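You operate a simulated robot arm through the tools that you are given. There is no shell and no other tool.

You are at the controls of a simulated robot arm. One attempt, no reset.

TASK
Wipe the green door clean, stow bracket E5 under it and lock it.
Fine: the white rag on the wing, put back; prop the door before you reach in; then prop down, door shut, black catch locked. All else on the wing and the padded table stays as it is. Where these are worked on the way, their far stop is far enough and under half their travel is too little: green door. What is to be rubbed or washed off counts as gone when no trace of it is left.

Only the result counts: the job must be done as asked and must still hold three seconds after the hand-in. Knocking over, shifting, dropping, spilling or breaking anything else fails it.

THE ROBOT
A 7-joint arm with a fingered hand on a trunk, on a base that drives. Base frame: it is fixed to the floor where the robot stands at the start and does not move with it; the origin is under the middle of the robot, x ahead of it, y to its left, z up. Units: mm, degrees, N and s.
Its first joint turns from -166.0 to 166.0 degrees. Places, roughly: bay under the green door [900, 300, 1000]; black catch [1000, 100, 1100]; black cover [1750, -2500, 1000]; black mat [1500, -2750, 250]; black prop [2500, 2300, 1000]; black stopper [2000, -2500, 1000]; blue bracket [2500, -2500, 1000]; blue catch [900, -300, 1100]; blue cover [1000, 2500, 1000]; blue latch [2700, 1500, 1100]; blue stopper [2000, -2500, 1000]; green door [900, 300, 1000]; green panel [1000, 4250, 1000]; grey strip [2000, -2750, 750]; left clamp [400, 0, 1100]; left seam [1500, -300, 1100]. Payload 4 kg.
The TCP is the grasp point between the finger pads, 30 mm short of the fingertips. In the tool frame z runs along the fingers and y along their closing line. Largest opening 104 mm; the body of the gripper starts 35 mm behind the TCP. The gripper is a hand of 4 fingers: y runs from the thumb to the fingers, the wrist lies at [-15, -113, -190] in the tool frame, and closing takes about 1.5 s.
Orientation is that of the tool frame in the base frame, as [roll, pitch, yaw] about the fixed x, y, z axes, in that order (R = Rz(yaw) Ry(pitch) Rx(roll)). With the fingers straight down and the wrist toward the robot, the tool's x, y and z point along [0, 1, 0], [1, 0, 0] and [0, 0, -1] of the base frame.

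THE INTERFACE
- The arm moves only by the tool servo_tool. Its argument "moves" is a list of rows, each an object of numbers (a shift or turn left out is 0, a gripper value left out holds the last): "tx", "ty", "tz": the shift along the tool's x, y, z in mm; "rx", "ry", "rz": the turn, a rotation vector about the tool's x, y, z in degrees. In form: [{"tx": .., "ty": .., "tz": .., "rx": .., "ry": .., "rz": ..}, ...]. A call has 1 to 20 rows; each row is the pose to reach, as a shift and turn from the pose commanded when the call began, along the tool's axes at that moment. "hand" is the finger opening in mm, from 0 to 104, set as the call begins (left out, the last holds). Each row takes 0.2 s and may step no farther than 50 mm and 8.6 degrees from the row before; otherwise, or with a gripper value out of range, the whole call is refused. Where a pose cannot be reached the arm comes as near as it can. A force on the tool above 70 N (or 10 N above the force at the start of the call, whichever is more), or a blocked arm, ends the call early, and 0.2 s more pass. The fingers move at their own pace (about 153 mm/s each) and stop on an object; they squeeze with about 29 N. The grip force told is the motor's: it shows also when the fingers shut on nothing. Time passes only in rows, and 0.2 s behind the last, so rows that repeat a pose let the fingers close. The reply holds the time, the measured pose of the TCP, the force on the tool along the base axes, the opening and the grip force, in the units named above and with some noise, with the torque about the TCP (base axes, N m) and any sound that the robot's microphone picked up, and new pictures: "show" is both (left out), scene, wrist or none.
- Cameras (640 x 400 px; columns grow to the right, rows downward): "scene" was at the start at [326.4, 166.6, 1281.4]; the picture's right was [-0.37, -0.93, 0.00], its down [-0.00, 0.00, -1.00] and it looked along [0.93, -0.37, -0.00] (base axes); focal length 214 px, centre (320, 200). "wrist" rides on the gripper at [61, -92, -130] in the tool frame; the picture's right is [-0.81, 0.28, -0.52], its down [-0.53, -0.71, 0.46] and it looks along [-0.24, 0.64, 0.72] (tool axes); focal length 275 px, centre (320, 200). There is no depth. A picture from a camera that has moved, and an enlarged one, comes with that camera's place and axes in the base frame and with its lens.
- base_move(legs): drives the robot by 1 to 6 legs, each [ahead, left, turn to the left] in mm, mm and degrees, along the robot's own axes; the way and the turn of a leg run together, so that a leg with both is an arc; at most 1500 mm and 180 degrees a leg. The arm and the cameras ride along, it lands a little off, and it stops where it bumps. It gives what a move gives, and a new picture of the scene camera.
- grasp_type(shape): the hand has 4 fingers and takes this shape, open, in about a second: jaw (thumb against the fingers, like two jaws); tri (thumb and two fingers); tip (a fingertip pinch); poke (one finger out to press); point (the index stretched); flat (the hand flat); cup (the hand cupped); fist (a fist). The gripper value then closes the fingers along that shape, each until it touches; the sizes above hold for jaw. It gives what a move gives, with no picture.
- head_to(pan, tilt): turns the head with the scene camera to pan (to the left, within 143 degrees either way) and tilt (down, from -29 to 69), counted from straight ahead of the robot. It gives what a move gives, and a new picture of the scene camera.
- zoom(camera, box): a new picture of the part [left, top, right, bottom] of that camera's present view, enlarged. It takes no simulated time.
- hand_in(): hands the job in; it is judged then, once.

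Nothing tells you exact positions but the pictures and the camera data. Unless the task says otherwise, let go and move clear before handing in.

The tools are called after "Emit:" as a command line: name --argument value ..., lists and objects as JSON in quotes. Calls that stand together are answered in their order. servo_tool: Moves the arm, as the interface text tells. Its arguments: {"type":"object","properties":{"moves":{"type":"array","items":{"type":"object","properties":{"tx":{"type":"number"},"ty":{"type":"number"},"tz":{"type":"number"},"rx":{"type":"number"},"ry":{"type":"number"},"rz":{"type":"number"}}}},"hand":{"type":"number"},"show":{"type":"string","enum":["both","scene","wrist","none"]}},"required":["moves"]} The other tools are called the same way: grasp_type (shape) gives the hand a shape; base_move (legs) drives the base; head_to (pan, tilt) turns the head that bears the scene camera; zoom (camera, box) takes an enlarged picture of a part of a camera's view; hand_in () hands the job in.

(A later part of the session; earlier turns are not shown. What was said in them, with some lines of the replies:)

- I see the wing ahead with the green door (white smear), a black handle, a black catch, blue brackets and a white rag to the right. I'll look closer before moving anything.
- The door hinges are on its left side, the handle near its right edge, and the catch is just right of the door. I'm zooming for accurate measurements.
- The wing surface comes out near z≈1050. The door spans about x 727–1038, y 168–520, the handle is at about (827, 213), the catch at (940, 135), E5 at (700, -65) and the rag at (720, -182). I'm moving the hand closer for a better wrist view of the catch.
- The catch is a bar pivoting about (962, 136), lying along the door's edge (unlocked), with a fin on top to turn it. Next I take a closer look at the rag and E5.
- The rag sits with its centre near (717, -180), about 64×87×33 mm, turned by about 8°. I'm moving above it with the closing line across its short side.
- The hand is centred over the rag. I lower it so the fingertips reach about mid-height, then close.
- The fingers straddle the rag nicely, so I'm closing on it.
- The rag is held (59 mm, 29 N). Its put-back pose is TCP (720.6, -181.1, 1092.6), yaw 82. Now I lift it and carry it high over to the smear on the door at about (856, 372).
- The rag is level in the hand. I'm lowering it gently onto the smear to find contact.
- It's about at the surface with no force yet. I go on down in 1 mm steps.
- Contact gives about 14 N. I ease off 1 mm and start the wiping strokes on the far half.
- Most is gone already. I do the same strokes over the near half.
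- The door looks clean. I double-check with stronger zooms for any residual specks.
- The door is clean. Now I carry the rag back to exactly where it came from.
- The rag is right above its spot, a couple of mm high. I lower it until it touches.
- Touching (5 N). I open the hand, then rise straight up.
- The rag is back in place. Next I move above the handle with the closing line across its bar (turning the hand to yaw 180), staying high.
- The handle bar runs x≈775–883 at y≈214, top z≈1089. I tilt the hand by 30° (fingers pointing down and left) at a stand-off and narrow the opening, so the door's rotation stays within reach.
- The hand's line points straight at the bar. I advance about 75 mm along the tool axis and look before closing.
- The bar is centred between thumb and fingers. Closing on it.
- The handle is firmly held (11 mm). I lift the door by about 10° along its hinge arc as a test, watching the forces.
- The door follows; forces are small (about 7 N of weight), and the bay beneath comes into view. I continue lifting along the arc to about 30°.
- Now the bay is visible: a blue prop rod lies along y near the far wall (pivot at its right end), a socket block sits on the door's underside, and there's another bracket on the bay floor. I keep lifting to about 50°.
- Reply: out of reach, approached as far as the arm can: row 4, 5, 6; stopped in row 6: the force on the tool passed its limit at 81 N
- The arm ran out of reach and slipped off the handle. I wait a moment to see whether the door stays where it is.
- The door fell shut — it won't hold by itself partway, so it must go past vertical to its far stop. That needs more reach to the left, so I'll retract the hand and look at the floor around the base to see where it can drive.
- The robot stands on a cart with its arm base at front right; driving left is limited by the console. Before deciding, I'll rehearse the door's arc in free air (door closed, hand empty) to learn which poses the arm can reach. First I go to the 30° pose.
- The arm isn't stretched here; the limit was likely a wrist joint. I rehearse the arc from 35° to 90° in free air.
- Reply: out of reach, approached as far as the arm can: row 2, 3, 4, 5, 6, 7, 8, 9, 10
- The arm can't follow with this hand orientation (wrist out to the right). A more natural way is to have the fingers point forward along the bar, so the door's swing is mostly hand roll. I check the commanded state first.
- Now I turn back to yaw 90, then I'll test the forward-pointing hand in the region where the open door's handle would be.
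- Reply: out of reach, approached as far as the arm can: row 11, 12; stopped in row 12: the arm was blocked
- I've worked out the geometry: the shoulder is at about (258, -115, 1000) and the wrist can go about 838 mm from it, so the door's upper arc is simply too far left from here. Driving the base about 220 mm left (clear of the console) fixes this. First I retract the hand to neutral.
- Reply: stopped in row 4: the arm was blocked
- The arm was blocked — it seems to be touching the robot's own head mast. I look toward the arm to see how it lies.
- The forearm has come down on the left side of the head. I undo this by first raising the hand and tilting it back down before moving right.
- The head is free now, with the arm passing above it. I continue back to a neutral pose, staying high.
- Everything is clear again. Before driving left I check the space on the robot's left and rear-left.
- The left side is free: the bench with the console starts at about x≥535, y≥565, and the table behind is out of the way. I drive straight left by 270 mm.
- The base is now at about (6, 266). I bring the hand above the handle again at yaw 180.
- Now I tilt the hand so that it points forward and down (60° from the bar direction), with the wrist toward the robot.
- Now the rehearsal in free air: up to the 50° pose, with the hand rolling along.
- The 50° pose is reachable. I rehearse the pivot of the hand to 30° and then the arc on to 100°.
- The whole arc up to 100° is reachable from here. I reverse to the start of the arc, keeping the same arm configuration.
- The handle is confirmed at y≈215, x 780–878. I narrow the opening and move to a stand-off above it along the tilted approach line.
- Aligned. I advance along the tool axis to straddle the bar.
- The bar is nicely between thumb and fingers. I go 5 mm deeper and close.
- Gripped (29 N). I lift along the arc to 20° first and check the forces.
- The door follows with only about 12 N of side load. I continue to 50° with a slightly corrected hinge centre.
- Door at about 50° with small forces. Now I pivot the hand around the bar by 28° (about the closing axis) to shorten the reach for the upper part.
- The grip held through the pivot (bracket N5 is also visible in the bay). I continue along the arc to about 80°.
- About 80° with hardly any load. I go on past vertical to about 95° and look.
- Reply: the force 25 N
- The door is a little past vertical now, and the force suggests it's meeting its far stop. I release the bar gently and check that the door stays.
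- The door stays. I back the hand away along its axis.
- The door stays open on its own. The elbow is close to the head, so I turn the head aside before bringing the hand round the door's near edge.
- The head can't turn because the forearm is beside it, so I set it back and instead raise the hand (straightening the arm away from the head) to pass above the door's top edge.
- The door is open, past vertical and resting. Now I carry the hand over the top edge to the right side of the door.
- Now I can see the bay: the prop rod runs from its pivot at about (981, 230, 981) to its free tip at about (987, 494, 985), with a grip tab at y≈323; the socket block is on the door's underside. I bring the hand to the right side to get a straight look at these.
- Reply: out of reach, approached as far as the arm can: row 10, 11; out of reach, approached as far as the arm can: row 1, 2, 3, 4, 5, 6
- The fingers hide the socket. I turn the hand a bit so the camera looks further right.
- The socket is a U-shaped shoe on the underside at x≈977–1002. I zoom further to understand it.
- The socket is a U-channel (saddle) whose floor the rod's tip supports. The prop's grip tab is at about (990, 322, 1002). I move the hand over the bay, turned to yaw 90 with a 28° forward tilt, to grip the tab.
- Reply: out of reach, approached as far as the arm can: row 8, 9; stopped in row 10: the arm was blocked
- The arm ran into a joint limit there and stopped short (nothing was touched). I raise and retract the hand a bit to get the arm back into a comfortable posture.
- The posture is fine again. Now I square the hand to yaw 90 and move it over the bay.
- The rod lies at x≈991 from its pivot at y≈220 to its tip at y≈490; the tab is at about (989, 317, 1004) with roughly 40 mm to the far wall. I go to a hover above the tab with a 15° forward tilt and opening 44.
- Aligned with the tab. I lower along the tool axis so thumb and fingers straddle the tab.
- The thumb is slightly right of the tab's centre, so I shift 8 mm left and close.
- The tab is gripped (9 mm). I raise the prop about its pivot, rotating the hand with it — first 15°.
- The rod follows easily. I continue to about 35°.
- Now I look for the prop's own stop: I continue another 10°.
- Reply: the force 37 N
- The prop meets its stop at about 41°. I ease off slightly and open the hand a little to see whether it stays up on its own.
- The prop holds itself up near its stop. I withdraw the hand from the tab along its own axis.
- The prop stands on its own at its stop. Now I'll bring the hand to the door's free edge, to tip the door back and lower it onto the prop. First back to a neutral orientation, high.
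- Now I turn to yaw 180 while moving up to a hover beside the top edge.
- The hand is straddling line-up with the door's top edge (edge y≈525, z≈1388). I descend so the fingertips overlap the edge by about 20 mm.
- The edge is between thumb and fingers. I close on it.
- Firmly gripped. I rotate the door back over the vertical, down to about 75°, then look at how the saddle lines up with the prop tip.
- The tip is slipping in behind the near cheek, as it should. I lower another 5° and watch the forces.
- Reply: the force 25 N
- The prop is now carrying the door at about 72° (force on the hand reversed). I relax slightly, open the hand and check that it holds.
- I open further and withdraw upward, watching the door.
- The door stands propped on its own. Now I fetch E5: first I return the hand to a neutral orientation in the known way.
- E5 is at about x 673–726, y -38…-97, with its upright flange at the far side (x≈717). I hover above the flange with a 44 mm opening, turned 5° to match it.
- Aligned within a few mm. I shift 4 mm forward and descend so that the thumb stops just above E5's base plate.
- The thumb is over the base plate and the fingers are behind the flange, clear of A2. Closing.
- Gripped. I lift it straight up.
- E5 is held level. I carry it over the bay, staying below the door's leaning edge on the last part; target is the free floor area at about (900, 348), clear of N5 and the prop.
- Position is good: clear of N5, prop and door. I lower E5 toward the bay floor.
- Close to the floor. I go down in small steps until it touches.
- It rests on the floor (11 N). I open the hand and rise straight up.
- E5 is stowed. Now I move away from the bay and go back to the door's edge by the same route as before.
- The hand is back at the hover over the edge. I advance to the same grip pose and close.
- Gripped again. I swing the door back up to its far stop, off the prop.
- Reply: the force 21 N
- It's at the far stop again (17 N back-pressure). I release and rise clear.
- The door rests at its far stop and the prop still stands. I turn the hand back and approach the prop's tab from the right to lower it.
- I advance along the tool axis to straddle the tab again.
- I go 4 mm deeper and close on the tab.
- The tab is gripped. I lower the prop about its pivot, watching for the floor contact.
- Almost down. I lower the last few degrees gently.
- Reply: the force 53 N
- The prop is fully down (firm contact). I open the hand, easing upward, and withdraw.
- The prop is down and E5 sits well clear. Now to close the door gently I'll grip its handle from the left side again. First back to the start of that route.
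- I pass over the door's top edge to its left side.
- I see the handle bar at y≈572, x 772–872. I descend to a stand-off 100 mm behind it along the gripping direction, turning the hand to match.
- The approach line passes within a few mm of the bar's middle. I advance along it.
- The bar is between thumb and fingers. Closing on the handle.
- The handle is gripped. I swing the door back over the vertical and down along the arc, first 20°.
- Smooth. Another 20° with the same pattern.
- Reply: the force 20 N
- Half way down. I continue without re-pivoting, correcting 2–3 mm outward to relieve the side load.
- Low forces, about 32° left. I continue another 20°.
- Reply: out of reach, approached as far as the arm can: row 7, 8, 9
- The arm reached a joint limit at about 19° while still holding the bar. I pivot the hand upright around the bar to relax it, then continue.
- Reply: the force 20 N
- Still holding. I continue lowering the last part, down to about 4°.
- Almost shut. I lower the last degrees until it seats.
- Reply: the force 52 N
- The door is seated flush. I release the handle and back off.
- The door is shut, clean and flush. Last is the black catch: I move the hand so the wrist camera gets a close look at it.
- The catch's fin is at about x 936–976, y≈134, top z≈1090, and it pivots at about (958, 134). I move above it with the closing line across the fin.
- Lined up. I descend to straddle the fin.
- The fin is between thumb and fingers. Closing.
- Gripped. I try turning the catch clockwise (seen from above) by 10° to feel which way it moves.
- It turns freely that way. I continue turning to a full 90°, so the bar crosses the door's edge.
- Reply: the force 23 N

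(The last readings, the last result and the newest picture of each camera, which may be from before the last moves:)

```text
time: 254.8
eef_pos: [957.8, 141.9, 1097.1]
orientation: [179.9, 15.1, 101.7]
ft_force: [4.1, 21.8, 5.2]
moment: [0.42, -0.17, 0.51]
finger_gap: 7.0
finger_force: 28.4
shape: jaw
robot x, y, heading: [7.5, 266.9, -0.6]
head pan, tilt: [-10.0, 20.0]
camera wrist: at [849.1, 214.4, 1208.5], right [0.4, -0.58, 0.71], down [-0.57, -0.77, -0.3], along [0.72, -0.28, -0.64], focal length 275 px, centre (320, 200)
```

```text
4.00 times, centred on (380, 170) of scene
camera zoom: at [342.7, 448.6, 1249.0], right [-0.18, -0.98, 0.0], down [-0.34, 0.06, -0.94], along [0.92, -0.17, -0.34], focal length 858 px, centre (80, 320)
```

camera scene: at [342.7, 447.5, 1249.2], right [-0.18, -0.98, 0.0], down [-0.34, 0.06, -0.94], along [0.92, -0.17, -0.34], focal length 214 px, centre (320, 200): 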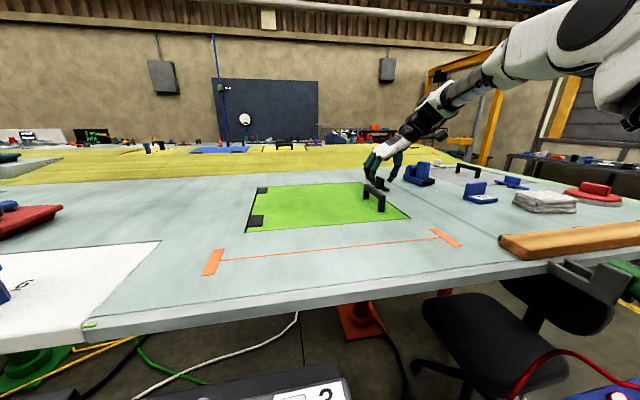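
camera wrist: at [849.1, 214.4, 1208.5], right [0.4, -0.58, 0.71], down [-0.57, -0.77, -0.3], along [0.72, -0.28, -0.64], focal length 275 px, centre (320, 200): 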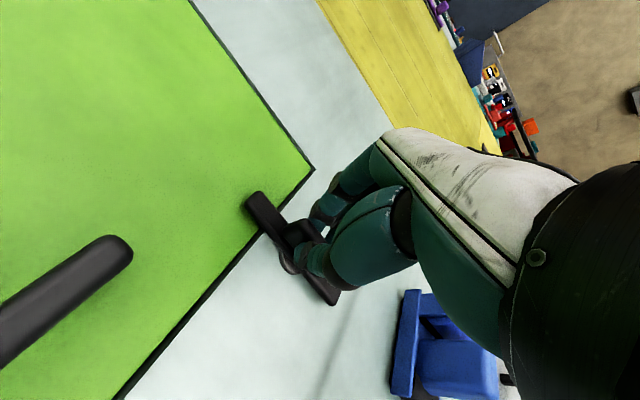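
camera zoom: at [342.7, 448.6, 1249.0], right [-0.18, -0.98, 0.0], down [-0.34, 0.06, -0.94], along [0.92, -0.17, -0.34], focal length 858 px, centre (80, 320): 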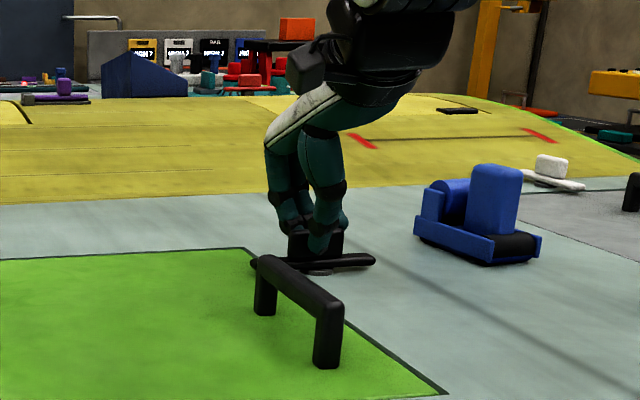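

The bar now reaches over the door's edge (about 80°). I correct the centre by 3 mm and turn on to 90°, feeling for the stop.

Emit:
servo_tool --moves '[{"tx": 1.5, "ty": 2, "tz": -0.4}, {"tx": 2.2, "ty": 3.5, "tz": -0.6, "rx": 0.6, "rz": 2.4}, {"tx": 2, "ty": 4.2, "tz": -0.5, "rx": 1.3, "rz": 4.8}, {"tx": 1.6, "ty": 5, "tz": -0.4, "rx": 1.9, "rz": 7.3}, {"tx": 1.3, "ty": 5.6, "tz": -0.3, "rx": 2.6, "rz": 9.7}, {"tx": 1.3, "ty": 5.6, "tz": -0.3, "rx": 2.6, "rz": 9.7}]' --show "wrist"

Emit:
zoom --camera "scene" --box '[320, 120, 440, 220]'

Emit:
zoom --camera "wrist" --box '[180, 140, 400, 340]'

```text
time: 256.2
eef_pos: [962.6, 144.2, 1098.6]
orientation: [179.9, 15.1, 91.8]
ft_force: [-8.5, 21.2, 6.8]
moment: [0.43, 0.25, 0.29]
finger_gap: 7.2
finger_force: 29.1
shape: jaw
robot x, y, heading: [4.6, 269.3, -0.7]
head pan, tilt: [-10.0, 20.0]
camera wrist: at [868.1, 234.1, 1208.4], right [0.29, -0.64, 0.71], down [-0.69, -0.65, -0.3], along [0.66, -0.4, -0.64], focal length 275 px, centre (320, 200)
```

wrist: 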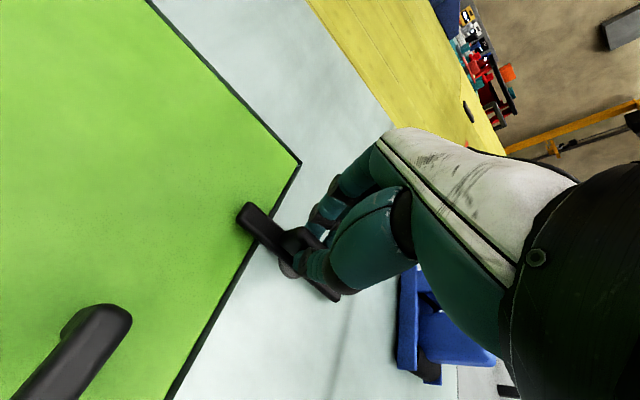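

```text
4.00 times, centred on (380, 170) of scene
camera zoom: at [342.1, 448.6, 1249.2], right [-0.18, -0.98, 0.0], down [-0.34, 0.06, -0.94], along [0.92, -0.17, -0.34], focal length 858 px, centre (80, 320)
```

zoom: 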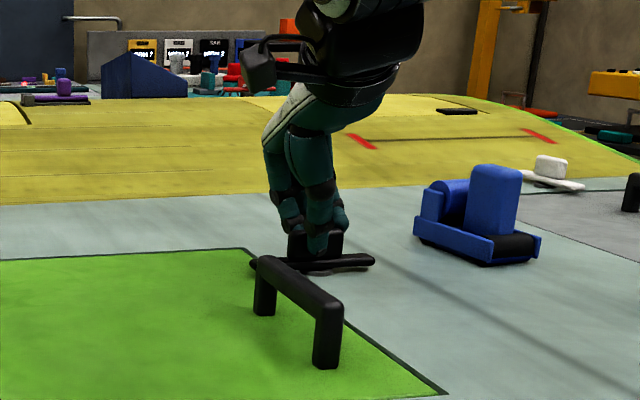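

```text
2.00 times, centred on (290, 240) of wrist
camera zoom: at [868.1, 234.1, 1208.4], right [0.29, -0.64, 0.71], down [-0.69, -0.65, -0.3], along [0.66, -0.4, -0.64], focal length 551 px, centre (380, 120)
```

zoom: 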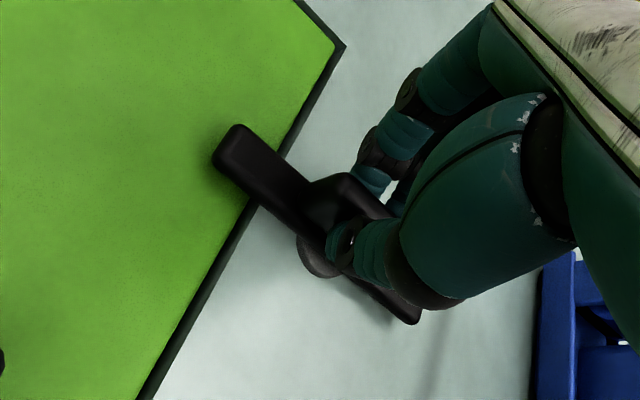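

The bar sits across the edge at about 88–90°. I turn a few degrees more to feel whether the stop is reached.

Emit:
servo_tool --moves '[{"tx": 1, "ty": 1.5, "rx": 0.5, "rz": 1.9}, {"tx": 2, "ty": 3, "rx": 1, "rz": 3.9}, {"tx": 2, "ty": 3.5, "rx": 1.6, "rz": 5.8}, {"tx": 2, "ty": 3.5, "rx": 1.6, "rz": 5.8}]' --show "wrist"

Emit:
zoom --camera "wrist" --box '[180, 140, 400, 340]'

```text
time: 257.2
eef_pos: [965.4, 145.6, 1097.4]
orientation: [179.9, 15.2, 85.6]
ft_force: [-13.2, 15.9, 6.2]
moment: [0.29, 0.42, 0.17]
finger_gap: 6.6
finger_force: 28.9
shape: jaw
robot x, y, heading: [9.4, 270.2, -0.8]
head pan, tilt: [-10.0, 20.0]
camera wrist: at [881.1, 244.8, 1208.2], right [0.23, -0.67, 0.71], down [-0.76, -0.58, -0.3], along [0.61, -0.47, -0.64], focal length 275 px, centre (320, 200)
```

wrist: 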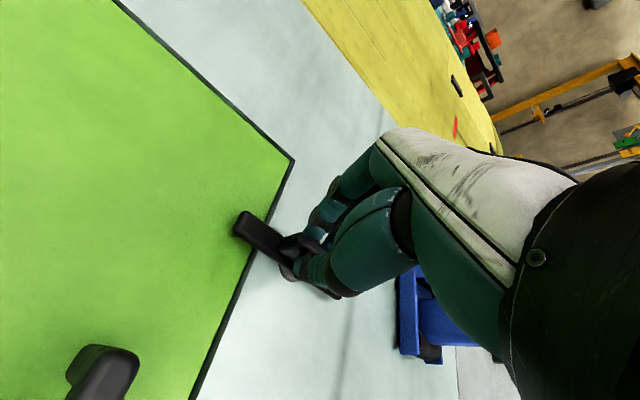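

```text
2.00 times, centred on (290, 240) of wrist
camera zoom: at [881.1, 244.8, 1208.2], right [0.23, -0.67, 0.71], down [-0.76, -0.58, -0.3], along [0.61, -0.47, -0.64], focal length 551 px, centre (380, 120)
```

zoom: 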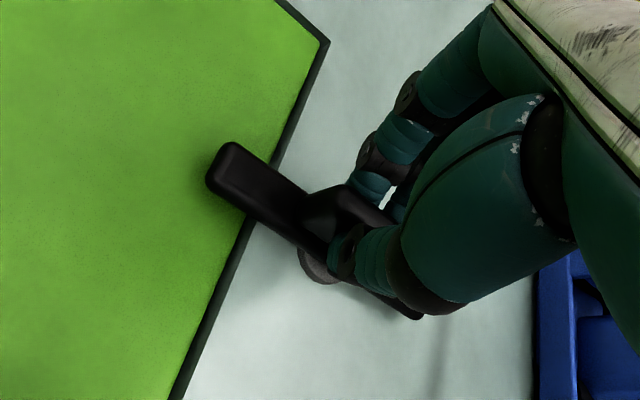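

Emit:
servo_tool --moves '[{"rx": 0.5, "rz": 1.9, "ty": 0.3}, {"rx": 1, "rz": 3.9, "ty": 0.6}, {"rx": 1.6, "rz": 5.8, "ty": 0.9}, {"rx": 2.1, "rz": 7.7, "ty": 1.2}, {"rx": 2.1, "rz": 7.7, "ty": 1.2}]' --show "wrist"

Emit:
zoom --camera "wrist" --box '[180, 140, 400, 340]'

Emit:
zoom --camera "scene" --box '[340, 150, 420, 210]'

```text
time: 258.4
eef_pos: [967.5, 146.5, 1097.7]
orientation: [179.9, 15.1, 77.8]
ft_force: [-9.8, 14.7, 8.9]
moment: [0.26, 0.36, 0.13]
finger_gap: 6.9
finger_force: 29.0
shape: jaw
robot x, y, heading: [6.5, 266.6, -0.6]
head pan, tilt: [-10.0, 20.0]
camera wrist: at [897.5, 256.3, 1207.7], right [0.13, -0.69, 0.71], down [-0.83, -0.47, -0.3], along [0.54, -0.55, -0.64], focal length 275 px, centre (320, 200)
```

wrist: 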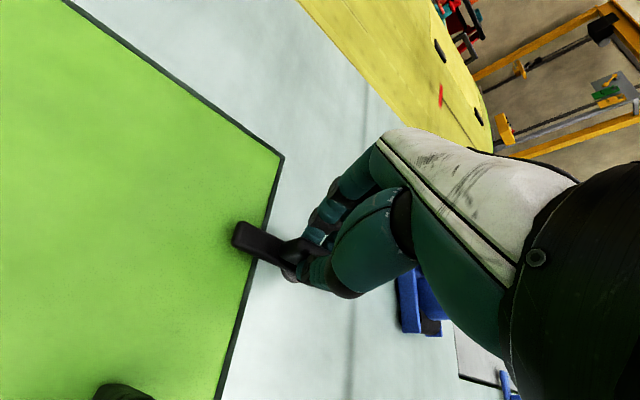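

```text
2.00 times, centred on (290, 240) of wrist
camera zoom: at [897.5, 256.3, 1207.7], right [0.13, -0.69, 0.71], down [-0.83, -0.47, -0.3], along [0.54, -0.55, -0.64], focal length 551 px, centre (380, 120)
```

zoom: 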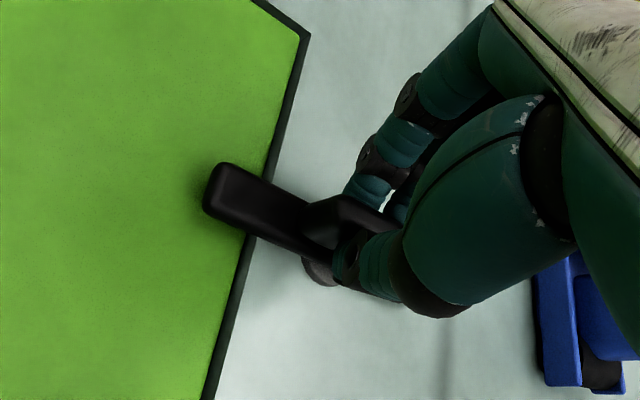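

```text
6.67 times, centred on (380, 180) of scene
camera zoom: at [342.0, 448.3, 1249.3], right [-0.18, -0.98, 0.0], down [-0.34, 0.06, -0.94], along [0.92, -0.17, -0.34], focal length 1430 px, centre (-80, 333)
```

zoom: 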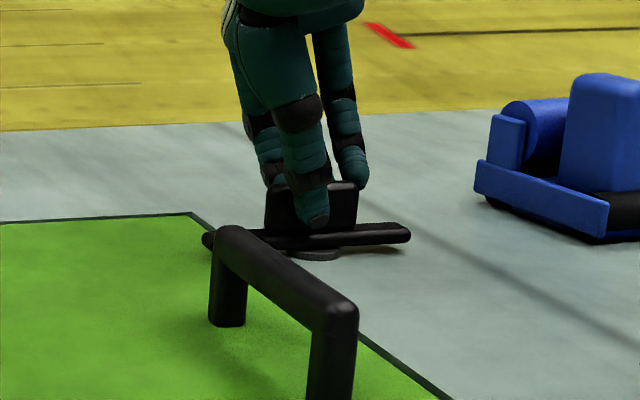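

The bar no longer follows the hand — it's at its stop, square across the door's edge (locked). I open and rise straight up.

Emit:
servo_tool --hand 44 --moves '[{"tz": 0}, {"tz": 0}, {"tz": 0}, {"tz": 0}]' --show "none"

Emit:
servo_tool --moves '[{"tx": -5, "tz": -19}, {"tx": -13, "tz": -48}, {"tx": -24, "tz": -90}, {"tx": -35, "tz": -130}, {"tx": -47, "tz": -174}, {"tx": -47, "tz": -174}]' --show "both"

Emit:
zoom --camera "wrist" --box '[160, 180, 340, 340]'

Emit:
zoom --camera "scene" --box '[220, 130, 440, 250]'

```text
time: 259.4
eef_pos: [969.3, 145.5, 1096.7]
orientation: [179.9, 15.1, 77.6]
ft_force: [-0.4, 0.0, -0.3]
moment: [0.0, 0.02, 0.01]
finger_gap: 43.9
finger_force: 0.0
shape: jaw
robot x, y, heading: [4.5, 264.5, -0.6]
head pan, tilt: [-10.0, 20.0]
```

```text
time: 260.8
eef_pos: [967.0, 147.2, 1278.0]
orientation: [180.0, 15.1, 77.8]
ft_force: [-0.1, 0.0, -0.7]
moment: [0.04, 0.02, -0.01]
finger_gap: 43.7
finger_force: 0.0
shape: jaw
robot x, y, heading: [4.3, 265.5, -0.7]
head pan, tilt: [-10.0, 20.0]
camera scene: at [342.7, 447.6, 1249.2], right [-0.18, -0.98, 0.0], down [-0.34, 0.06, -0.94], along [0.92, -0.17, -0.34], focal length 214 px, centre (320, 200)
camera wrist: at [896.9, 256.2, 1387.4], right [0.13, -0.69, 0.71], down [-0.83, -0.47, -0.3], along [0.54, -0.55, -0.64], focal length 275 px, centre (320, 200)
```

scene: 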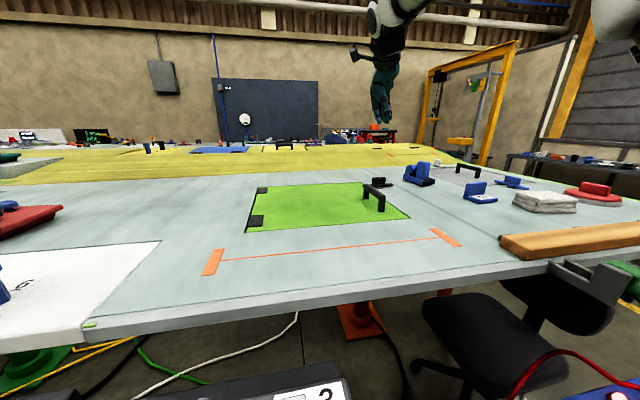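
wrist: 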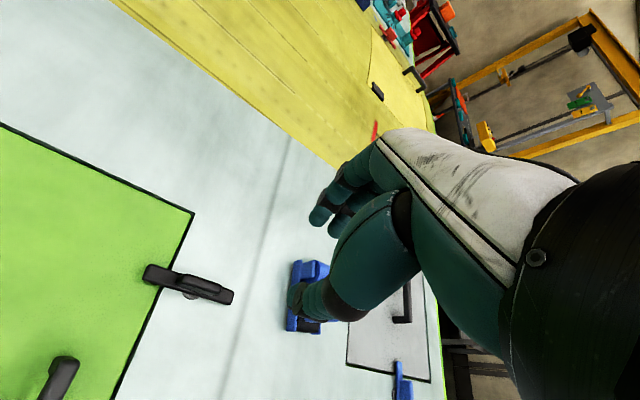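

```text
2.50 times, centred on (250, 260) of wrist
camera zoom: at [896.9, 256.2, 1387.4], right [0.13, -0.69, 0.71], down [-0.83, -0.47, -0.3], along [0.54, -0.55, -0.64], focal length 688 px, centre (495, 50)
```

zoom: 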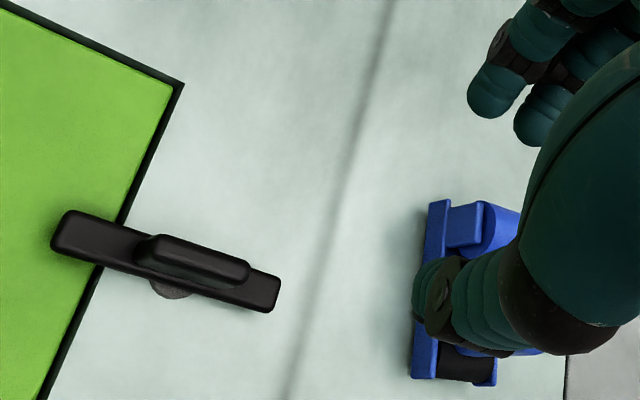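

```text
2.91 times, centred on (330, 190) of scene
camera zoom: at [342.7, 447.6, 1249.2], right [-0.18, -0.98, 0.0], down [-0.34, 0.06, -0.94], along [0.92, -0.17, -0.34], focal length 624 px, centre (291, 229)
```

zoom: 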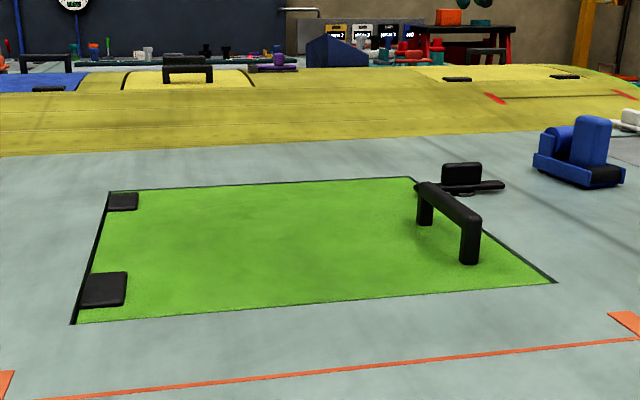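

The catch lies square across the door's edge, and the door is shut and clean. I retract the hand well clear and take a final look around.

Emit:
servo_tool --moves '[{"tx": -10, "ty": -35, "tz": -20}, {"tx": -20, "ty": -70, "tz": -45}, {"tx": -30, "ty": -105, "tz": -70}, {"tx": -40, "ty": -140, "tz": -95}, {"tx": -50, "ty": -175, "tz": -120}, {"tx": -50, "ty": -175, "tz": -120}]' --show "wrist"

Emit:
head_to --pan -25 --tilt 25

Emit:
zoom --camera "scene" --box '[260, 100, 560, 280]'

Emit:
zoom --camera "scene" --box '[130, 100, 350, 240]'

```text
time: 262.2
eef_pos: [791.1, 167.6, 1406.8]
orientation: [-180.0, 15.1, 77.9]
ft_force: [0.1, 0.4, 0.6]
moment: [0.0, 0.0, 0.0]
finger_gap: 43.6
finger_force: 0.1
shape: jaw
robot x, y, heading: [4.2, 269.9, -0.8]
head pan, tilt: [-10.0, 20.0]
camera wrist: at [721.0, 277.2, 1517.1], right [0.13, -0.69, 0.71], down [-0.83, -0.47, -0.3], along [0.54, -0.55, -0.64], focal length 275 px, centre (320, 200)
```

wrist: 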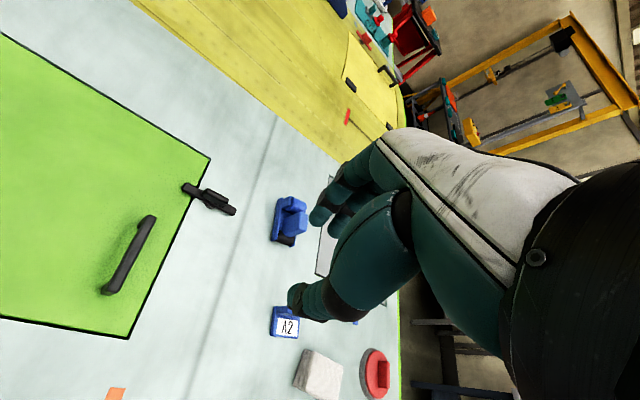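

```text
time: 263.0
eef_pos: [791.4, 167.1, 1407.2]
orientation: [-179.9, 15.1, 77.8]
ft_force: [0.4, -0.1, -0.3]
moment: [0.01, -0.01, -0.01]
finger_gap: 43.9
finger_force: 0.0
shape: jaw
robot x, y, heading: [4.9, 265.6, -0.8]
head pan, tilt: [-25.0, 25.0]
camera scene: at [334.3, 424.9, 1241.1], right [-0.43, -0.9, 0.0], down [-0.38, 0.18, -0.91], along [0.82, -0.39, -0.42], focal length 214 px, centre (320, 200)
```

scene: 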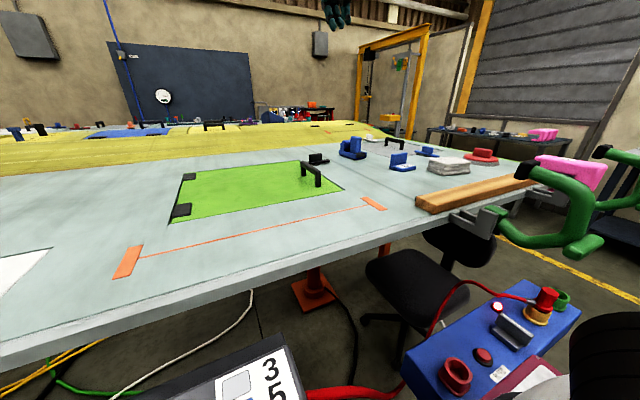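

```text
2.13 times, centred on (410, 190) of scene
camera zoom: at [334.3, 424.9, 1241.1], right [-0.43, -0.9, 0.0], down [-0.38, 0.18, -0.91], along [0.82, -0.39, -0.42], focal length 458 px, centre (128, 221)
```

zoom: 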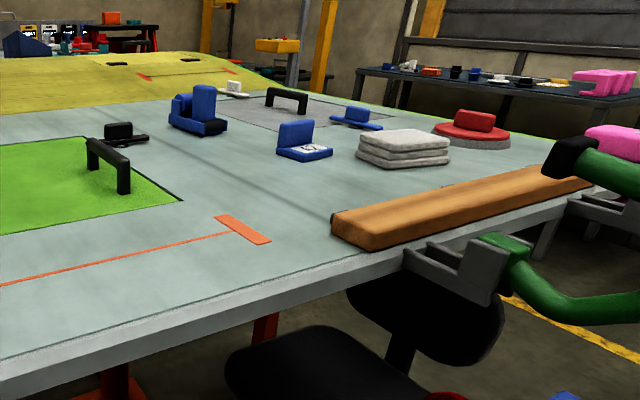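

```text
2.86 times, centred on (240, 170) of scene
camera zoom: at [334.3, 424.9, 1241.1], right [-0.43, -0.9, 0.0], down [-0.38, 0.18, -0.91], along [0.82, -0.39, -0.42], focal length 613 px, centre (549, 286)
```

zoom: 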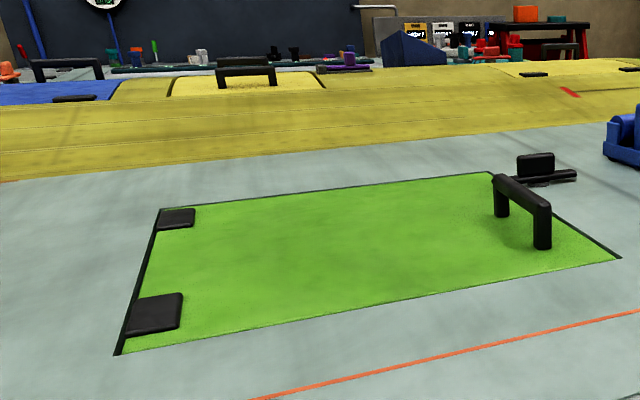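

Everything is as asked: the door is wiped clean and shut, E5 is in the bay with the prop down, and the catch lies across the door's edge at its stop. The rag is back in its place and the other items on the wing haven't moved. The hand is well clear, so I hand the job in.

Emit:
hand_in

```text
The job is handed in.
```

The job is handed in. I haven't seen the judgement, but my last look around showed everything as asked:

- **Door:** I wiped the white specks off with the rag and zoomed in afterwards; no trace was left. The door is shut and flush.
- **Rag:** It is back on the wing within a few millimetres of where it was.
- **E5:** It stands on the bay floor, clear of bracket N5 and the prop. The door was propped before I reached in with it.
- **Prop:** It is lowered fully to its rest.
- **Black catch:** It is turned 90° to its stop and lies square across the door's edge.

**Dropped door:** On my first attempt to lift the door, the arm ran out of reach and lost the handle. The door fell shut from about 40°. I saw no damage and nothing out of place after it.

**Base moved:** To reach the rest of the door's swing I drove the base about 270 mm to the left, and it is still there. The arm also pressed against the robot's own head mast once before that, with no visible harm.

In the final views, the other items on the wing looked unmoved.
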